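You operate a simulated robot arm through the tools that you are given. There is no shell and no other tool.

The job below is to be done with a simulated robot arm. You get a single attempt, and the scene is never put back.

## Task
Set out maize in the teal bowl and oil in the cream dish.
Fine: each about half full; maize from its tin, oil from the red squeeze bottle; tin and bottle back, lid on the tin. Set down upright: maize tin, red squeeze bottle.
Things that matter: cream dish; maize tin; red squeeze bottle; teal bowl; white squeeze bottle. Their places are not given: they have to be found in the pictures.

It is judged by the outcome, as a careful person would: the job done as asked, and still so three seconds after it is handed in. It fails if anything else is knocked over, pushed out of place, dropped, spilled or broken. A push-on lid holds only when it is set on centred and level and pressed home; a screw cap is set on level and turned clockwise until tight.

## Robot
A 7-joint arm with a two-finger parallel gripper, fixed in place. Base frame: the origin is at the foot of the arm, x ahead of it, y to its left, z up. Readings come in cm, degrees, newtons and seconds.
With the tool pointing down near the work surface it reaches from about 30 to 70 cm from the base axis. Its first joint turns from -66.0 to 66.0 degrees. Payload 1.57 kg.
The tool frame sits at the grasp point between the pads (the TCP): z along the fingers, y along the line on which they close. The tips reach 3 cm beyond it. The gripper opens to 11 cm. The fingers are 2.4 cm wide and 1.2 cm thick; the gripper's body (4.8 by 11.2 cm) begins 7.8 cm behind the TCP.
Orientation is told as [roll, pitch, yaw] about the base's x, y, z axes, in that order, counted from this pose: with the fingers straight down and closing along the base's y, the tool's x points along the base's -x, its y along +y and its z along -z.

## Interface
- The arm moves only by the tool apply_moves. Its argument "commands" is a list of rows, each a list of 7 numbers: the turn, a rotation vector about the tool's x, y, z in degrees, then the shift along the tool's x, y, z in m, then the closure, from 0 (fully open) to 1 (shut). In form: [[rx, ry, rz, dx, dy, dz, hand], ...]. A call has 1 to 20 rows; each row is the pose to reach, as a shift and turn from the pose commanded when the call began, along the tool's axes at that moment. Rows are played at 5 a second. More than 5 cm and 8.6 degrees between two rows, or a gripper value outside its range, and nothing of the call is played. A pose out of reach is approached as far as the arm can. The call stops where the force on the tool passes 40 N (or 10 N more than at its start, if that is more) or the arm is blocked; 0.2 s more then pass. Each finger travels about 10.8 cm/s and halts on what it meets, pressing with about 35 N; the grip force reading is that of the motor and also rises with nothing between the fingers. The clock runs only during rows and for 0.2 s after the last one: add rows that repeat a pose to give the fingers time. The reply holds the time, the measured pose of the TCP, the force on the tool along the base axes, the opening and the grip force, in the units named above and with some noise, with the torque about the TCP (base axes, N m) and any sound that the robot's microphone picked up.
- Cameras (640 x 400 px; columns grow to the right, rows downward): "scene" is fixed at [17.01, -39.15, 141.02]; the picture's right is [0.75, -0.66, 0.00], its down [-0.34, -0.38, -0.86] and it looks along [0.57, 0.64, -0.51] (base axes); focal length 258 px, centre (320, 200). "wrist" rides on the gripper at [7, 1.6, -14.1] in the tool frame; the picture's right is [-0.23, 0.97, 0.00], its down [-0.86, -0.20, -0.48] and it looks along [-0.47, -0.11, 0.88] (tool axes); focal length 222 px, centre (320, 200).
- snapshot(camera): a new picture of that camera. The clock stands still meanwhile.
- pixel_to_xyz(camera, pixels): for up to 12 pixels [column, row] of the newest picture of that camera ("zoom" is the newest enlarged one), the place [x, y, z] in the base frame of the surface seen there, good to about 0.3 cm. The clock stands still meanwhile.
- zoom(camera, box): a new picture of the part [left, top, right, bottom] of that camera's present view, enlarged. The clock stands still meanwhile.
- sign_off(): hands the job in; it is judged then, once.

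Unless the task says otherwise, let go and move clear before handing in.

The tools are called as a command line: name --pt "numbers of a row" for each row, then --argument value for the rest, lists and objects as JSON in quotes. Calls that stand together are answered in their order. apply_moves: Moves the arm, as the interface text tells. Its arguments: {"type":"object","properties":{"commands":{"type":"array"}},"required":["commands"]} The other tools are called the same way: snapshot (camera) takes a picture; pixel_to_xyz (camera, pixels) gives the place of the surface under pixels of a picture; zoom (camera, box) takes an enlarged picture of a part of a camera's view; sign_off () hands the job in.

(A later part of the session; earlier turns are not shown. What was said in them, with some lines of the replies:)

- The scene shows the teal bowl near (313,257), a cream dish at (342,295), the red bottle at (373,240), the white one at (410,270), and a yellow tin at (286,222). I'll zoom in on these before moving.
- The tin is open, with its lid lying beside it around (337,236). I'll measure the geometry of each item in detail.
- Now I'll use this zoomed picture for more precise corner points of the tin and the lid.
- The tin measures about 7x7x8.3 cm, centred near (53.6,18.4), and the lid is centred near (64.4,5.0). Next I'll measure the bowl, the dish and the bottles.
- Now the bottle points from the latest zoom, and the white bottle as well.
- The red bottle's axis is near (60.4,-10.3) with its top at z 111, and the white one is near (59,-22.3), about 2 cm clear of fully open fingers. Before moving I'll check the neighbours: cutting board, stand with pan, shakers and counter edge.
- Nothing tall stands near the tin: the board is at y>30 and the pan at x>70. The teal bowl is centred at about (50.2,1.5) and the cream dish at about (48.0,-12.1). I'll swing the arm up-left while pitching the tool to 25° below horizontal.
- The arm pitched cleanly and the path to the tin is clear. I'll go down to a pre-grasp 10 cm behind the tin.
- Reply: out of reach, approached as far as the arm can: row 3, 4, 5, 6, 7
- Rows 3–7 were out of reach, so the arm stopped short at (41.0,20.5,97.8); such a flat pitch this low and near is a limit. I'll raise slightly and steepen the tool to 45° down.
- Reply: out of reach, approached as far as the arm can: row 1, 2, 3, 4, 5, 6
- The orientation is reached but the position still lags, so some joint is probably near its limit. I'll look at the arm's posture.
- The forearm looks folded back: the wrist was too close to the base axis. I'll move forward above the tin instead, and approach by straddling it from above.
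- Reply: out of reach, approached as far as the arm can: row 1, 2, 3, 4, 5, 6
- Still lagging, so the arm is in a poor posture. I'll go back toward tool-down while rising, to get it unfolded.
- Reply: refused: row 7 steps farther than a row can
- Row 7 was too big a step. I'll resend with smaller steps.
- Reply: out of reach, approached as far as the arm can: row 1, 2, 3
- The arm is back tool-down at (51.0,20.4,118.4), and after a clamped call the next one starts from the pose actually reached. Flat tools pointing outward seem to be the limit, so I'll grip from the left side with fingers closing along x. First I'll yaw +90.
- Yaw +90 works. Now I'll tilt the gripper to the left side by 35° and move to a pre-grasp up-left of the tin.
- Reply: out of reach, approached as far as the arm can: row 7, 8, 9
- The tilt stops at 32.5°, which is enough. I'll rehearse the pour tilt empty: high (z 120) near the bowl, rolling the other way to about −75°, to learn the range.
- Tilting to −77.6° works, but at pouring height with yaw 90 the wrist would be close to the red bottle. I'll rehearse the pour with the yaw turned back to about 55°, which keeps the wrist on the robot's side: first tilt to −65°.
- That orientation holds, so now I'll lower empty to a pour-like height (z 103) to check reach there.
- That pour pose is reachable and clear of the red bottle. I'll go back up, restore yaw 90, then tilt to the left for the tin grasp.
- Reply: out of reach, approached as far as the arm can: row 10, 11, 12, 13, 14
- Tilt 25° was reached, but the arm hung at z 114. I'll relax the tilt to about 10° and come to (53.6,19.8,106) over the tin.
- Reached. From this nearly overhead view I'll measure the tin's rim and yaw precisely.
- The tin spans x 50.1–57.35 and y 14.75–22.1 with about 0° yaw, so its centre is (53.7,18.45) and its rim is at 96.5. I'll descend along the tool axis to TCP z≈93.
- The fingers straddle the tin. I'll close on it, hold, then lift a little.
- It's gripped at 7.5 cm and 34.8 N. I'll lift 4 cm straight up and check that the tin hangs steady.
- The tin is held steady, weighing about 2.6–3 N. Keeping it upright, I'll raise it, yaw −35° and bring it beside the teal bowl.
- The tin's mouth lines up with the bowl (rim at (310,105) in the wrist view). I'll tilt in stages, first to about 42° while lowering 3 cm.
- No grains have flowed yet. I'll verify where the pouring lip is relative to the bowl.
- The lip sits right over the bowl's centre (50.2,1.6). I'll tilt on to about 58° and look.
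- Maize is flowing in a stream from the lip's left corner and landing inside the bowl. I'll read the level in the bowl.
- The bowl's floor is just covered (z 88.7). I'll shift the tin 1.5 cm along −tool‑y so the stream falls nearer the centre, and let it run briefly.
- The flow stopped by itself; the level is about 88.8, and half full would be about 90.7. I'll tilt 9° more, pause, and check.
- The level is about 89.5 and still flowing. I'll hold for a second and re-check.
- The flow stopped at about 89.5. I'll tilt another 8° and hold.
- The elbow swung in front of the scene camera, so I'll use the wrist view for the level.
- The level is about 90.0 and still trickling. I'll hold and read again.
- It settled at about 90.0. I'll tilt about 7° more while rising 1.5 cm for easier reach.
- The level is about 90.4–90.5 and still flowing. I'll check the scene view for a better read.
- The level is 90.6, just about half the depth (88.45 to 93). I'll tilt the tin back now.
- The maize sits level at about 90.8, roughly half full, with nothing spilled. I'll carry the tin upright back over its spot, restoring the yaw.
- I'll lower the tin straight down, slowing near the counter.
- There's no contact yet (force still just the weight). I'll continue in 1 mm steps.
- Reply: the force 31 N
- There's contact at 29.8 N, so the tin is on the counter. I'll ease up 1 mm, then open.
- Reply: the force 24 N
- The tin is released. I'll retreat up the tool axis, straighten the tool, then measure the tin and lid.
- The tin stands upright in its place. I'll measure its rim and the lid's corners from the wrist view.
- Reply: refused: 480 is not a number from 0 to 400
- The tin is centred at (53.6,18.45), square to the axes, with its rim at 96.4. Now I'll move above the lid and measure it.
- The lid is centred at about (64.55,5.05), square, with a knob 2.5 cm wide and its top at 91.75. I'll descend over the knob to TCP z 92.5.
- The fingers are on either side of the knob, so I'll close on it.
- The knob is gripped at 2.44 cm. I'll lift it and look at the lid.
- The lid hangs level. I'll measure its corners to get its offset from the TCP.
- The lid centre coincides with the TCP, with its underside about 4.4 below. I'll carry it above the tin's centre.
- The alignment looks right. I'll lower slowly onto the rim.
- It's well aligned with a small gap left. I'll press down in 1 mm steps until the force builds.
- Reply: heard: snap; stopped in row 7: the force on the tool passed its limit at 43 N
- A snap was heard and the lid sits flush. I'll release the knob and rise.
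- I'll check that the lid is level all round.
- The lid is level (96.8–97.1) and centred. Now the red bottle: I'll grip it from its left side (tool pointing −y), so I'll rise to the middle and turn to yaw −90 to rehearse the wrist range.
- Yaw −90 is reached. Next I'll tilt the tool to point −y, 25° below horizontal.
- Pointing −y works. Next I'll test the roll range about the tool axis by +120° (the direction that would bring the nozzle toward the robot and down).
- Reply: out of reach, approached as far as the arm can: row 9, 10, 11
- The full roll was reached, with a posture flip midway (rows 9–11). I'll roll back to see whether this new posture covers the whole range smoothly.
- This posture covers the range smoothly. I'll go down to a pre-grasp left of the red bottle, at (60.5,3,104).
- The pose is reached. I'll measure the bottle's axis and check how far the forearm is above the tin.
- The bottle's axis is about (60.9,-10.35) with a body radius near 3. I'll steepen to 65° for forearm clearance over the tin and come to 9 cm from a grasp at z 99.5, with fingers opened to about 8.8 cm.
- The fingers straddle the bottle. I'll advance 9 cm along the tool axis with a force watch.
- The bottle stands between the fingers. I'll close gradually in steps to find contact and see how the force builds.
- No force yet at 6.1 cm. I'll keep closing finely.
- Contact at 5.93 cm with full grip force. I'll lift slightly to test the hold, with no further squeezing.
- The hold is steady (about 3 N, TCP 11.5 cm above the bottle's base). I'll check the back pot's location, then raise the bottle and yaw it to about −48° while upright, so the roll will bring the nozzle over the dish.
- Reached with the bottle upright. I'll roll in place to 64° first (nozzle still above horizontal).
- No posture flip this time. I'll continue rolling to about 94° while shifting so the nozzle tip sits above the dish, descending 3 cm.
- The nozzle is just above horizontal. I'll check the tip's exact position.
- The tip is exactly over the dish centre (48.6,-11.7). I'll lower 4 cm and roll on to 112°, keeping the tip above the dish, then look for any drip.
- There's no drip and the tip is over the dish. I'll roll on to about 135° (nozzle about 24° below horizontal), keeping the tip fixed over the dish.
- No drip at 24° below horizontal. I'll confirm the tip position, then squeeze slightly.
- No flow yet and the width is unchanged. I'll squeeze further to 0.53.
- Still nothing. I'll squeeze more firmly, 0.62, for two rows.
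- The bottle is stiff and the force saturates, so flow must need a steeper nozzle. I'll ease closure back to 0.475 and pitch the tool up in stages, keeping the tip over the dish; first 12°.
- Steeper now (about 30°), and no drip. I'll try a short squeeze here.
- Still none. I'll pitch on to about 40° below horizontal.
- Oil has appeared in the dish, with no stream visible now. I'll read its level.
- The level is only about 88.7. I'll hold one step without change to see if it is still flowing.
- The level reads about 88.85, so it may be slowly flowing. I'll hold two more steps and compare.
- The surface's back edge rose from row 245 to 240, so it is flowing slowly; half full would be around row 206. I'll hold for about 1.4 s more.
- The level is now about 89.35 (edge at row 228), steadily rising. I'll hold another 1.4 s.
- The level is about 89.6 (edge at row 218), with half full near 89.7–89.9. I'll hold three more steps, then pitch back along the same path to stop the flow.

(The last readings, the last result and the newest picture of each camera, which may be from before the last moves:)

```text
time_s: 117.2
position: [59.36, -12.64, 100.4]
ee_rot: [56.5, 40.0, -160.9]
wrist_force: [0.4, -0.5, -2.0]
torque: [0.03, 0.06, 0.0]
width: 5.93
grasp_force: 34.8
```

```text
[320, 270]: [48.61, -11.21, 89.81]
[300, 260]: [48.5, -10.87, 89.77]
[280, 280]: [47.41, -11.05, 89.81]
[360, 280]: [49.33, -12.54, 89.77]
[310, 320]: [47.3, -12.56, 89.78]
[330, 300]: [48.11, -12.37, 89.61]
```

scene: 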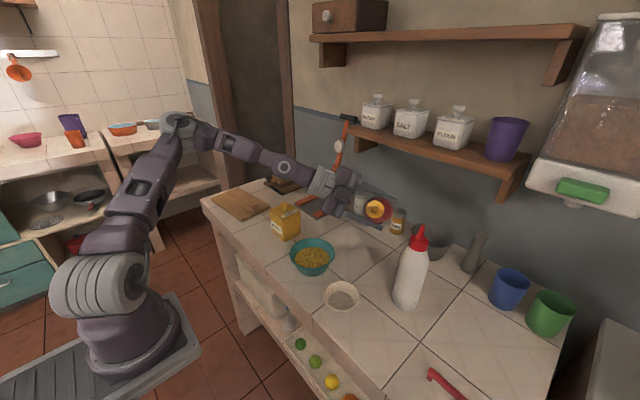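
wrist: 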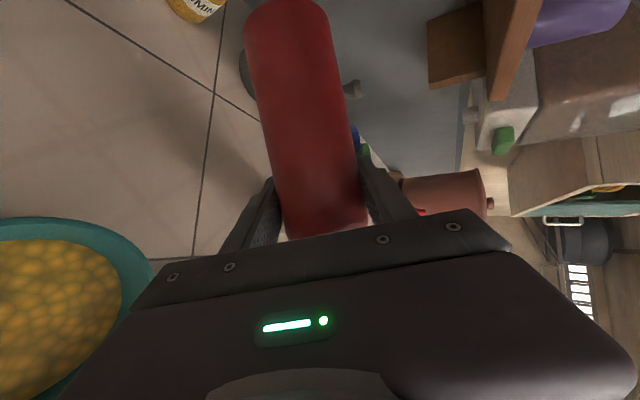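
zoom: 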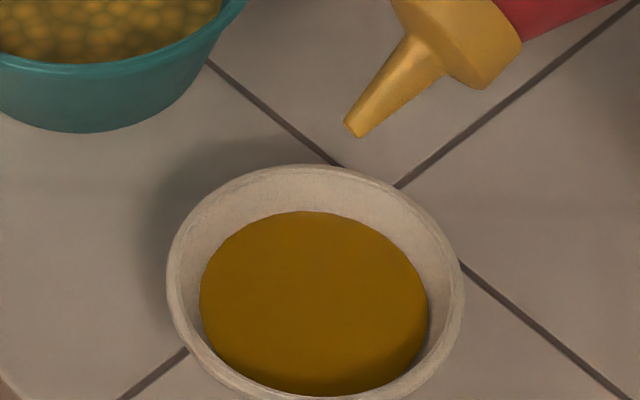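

The oil is at about 89.78, about half full, and the flow has stopped. I'll roll the bottle back upright along the reverse path, rising as it goes.

apply_moves --pt "0 0 -7 0.0056 -0.0041 -0.0048 0.475" --pt "0 0 -14 0.011 -0.0084 -0.0102 0.475" --pt "0 0 -21 0.015 -0.013 -0.0159 0.475" --pt "0 0 -28 0.0219 -0.0127 -0.024 0.475" --pt "0 0 -35 0.0316 -0.0066 -0.0356 0.475" --pt "0 0 -42 0.0395 0.0008 -0.0477 0.475" --pt "0 0 -50 0.0515 0.0123 -0.0476 0.475" --pt "0 0 -58 0.0633 0.0244 -0.0469 0.475" --pt "0 0 -66 0.0651 0.0277 -0.0392 0.475" --pt "0 0 -74 0.0651 0.0277 -0.0392 0.475" --pt "0 0 -82 0.0651 0.0277 -0.0392 0.475" --pt "0 0 -90 0.0651 0.0277 -0.0392 0.475" --pt "0 0 -98 0.0651 0.0277 -0.0392 0.475" --pt "0 0 -106 0.0651 0.0277 -0.0392 0.475" --pt "0 0 -114 0.0651 0.0277 -0.0392 0.475" --pt "0 0 -122 0.0651 0.0277 -0.0392 0.475" --pt "0 0 -130 0.0651 0.0277 -0.0392 0.475" --pt "0 0 -135 0.0651 0.0277 -0.0392 0.475" --pt "0 0 -135 0.0651 0.0277 -0.0392 0.475"

snapshot --camera "scene"

```text
time_s: 121.2
position: [60.76, -10.34, 108.01]
ee_rot: [0.6, -65.1, -48.3]
wrist_force: [-0.1, -0.3, -2.0]
torque: [0.0, 0.0, -0.01]
width: 5.89
grasp_force: 35.3
```

```text
taken
```

scene: 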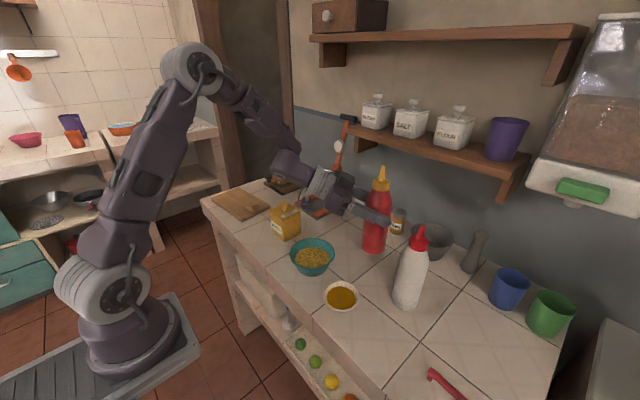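

The bottle is upright again with nothing spilled. I'll restore the yaw to −90 at this height.

apply_moves --pt "6.3 0 3 0 0 0 0.475" --pt "12.7 0 5.9 0 0 0 0.475" --pt "19 0 8.9 0 0 0 0.475" --pt "25.4 0 11.9 0 0 0 0.475" --pt "31.7 0 14.8 0 0 0 0.475" --pt "38.05 0 17.8 0 0 0 0.475" --pt "38.05 0 17.8 0 0 0 0.475"

zoom --camera "scene" --box '[190, 100, 446, 260]'

```text
time_s: 122.8
position: [60.66, -10.17, 107.96]
ee_rot: [0.5, -64.8, -90.4]
wrist_force: [-1.1, -0.1, -2.2]
torque: [-0.01, -0.01, 0.04]
width: 5.91
grasp_force: 35.0
```

```text
2.50 times, centred on (318, 180) of scene
```

zoom: 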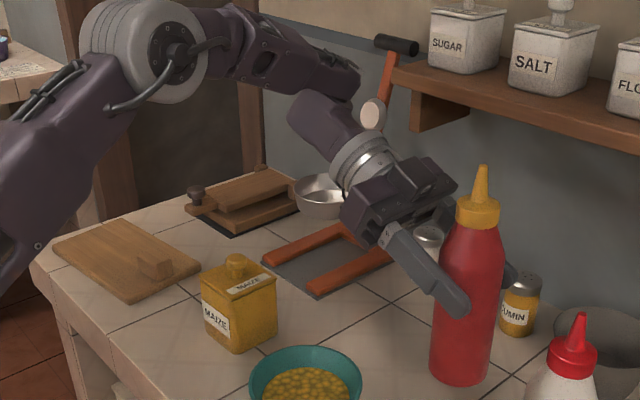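

The posture differs now; I'll check clearance between the arm links and the orange stand or shelf before descending.

pixel_to_xyz --camera "zoom" --pixels '[[340, 75], [300, 55], [330, 130], [300, 110], [355, 85], [365, 150], [372, 115], [385, 80], [395, 45], [320, 195], [355, 165], [305, 125]]'

```text
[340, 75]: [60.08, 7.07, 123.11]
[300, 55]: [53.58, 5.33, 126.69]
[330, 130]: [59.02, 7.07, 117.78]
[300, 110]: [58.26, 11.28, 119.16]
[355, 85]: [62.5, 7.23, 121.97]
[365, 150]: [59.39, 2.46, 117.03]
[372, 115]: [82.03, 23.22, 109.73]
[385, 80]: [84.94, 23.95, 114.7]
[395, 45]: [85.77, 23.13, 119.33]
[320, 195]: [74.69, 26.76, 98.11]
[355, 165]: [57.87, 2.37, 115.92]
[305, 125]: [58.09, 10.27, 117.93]
```

The arm is well clear (x≈60 versus the stand at x>74). I'll lower the bottle over its original spot, slowing near the counter.

apply_moves --pt "0 0 0 0.018 0.0013 0.0093 0.475" --pt "0 0 0 0.036 0.0013 0.0177 0.475" --pt "0 0 0 0.0535 0.0013 0.0259 0.475" --pt "0 0 0 0.065 0.0013 0.0313 0.475" --pt "0 0 0 0.0703 0.0013 0.0338 0.475" --pt "0 0 0 0.073 0.0013 0.035 0.475" --pt "0 0 0 0.0748 0.0013 0.0359 0.475" --pt "0 0 0 0.0748 0.0013 0.0359 0.475"

```text
time_s: 124.6
position: [60.95, -10.38, 99.76]
ee_rot: [0.6, -64.8, -90.5]
wrist_force: [0.2, 0.0, -1.1]
torque: [0.0, 0.0, 0.0]
width: 5.92
grasp_force: 35.5
```

I'll continue in about 1 mm steps until contact.

apply_moves --pt "0 0 0 0.0009 0 0.0004 0.475" --pt "0 0 0 0.0018 0 0.0008 0.475" --pt "0 0 0 0.0018 0 0.0008 0.475"

```text
time_s: 125.4
position: [60.77, -10.38, 99.62]
ee_rot: [0.6, -64.9, -90.6]
wrist_force: [-2.2, 1.8, 3.2]
torque: [0.34, 0.31, -0.01]
width: 5.91
grasp_force: 34.9
```

There's contact now. I'll add half a millimetre, then open the fingers gently.

apply_moves --pt "0 0 0 0.0005 0 0.0002 0.475" --pt "0 0 0 0.0005 0 0.0002 0.475"

apply_moves --pt "0 0 0 0 0 0 0.45" --pt "0 0 0 0 0 0 0.42" --pt "0 0 0 0 0 0 0.36" --pt "0 0 0 0 0 0 0.28" --pt "0 0 0 0 0 0 0.2" --pt "0 0 0 0 0 0 0.2"

zoom --camera "scene" --box '[300, 160, 460, 310]'

snapshot --camera "wrist"

```text
time_s: 126.0
position: [60.93, -10.44, 99.52]
ee_rot: [0.7, -64.9, -90.6]
wrist_force: [-3.5, 3.1, 13.4]
torque: [0.63, 0.74, -0.01]
width: 5.93
grasp_force: 35.2
```

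```text
time_s: 127.4
position: [60.88, -10.23, 99.42]
ee_rot: [0.6, -64.9, -90.5]
wrist_force: [-0.3, -0.8, 0.4]
torque: [-0.03, 0.04, -0.03]
width: 8.81
grasp_force: 0.1
```

```text
2.67 times, centred on (380, 235) of scene
```

zoom: 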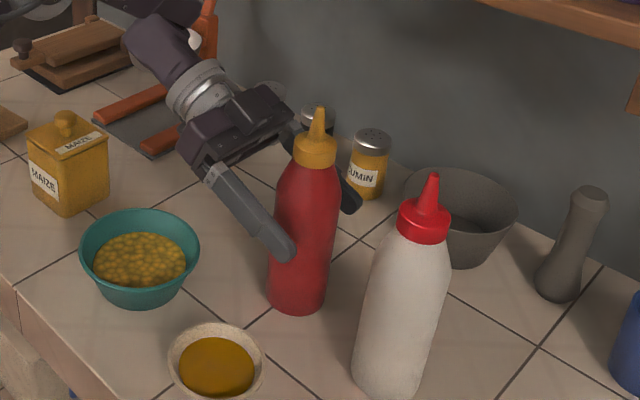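

```text
taken
```

wrist: 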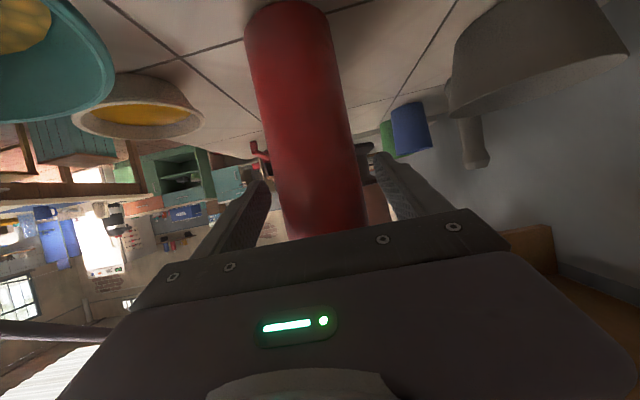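

The bottle stands upright and free. I'll back the gripper away along its axis, then rise.

apply_moves --pt "0 0 0 0 0 -0.015 0.2" --pt "0 0 0 0 0 -0.035 0.2" --pt "0 0 0 0 0 -0.06 0.2" --pt "0 0 0 0 0 -0.085 0.2" --pt "0 0 0 0 0 -0.105 0.2" --pt "0 0 0 -0.02 0 -0.115 0.2" --pt "0 0 0 -0.05 0 -0.125 0.2" --pt "0 0 0 -0.08 0 -0.135 0.2" --pt "0 0 0 -0.11 0 -0.145 0.1" --pt "0 0 0 -0.11 0 -0.145 0"

snapshot --camera "scene"

zoom --camera "scene" --box '[260, 190, 452, 310]'

```text
time_s: 129.6
position: [60.7, -2.1, 115.59]
ee_rot: [0.7, -64.8, -90.6]
wrist_force: [0.5, -0.4, 1.1]
torque: [-0.01, -0.02, 0.01]
width: 11.0
grasp_force: 0.1
```

```text
taken
```

scene: 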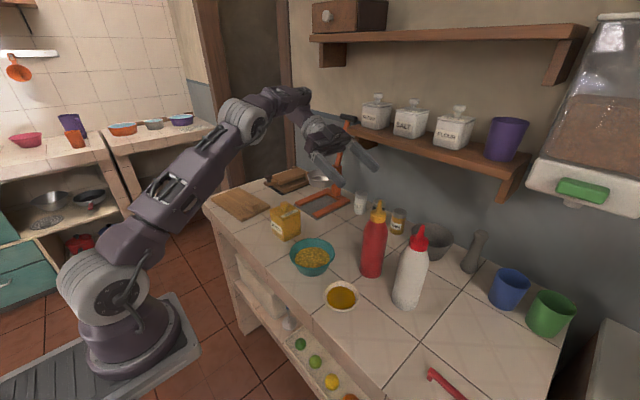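

```text
3.33 times, centred on (356, 250) of scene
```

zoom: 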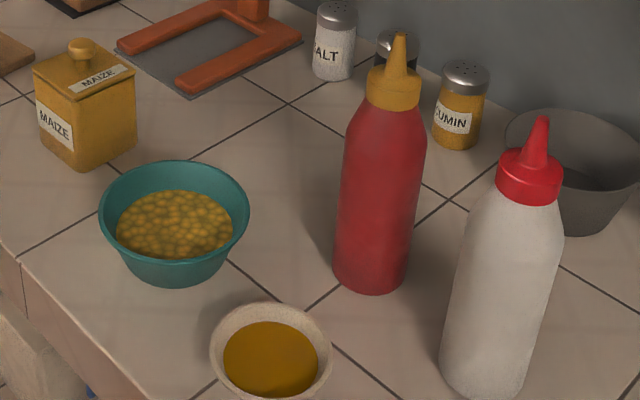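

Everything is in order: the tin is back with its lid snapped on level, and the red bottle is upright in its place. The maize is at about 90.8 in the teal bowl and the oil at about 89.8 in the cream dish, both about half full. Nothing is spilled or moved, and the gripper is open and clear, so I'm handing in.

sign_off

```text
The job is handed in.
```

The job is handed in: the teal bowl holds maize and the cream dish holds oil, each about half full. No verdict came back when I handed it in.

- **Maize:** it sits at about 52% of the teal bowl's depth. The tin is back in its place, upright. The lid snapped on and measured level and centred.
- **Oil:** it sits at about 54% of the cream dish's depth. The red squeeze bottle is back in its place, upright.
- **Everything else:** the last pictures show no spills, and the white bottle and the other items look undisturbed. The gripper was open and clear when I handed in.
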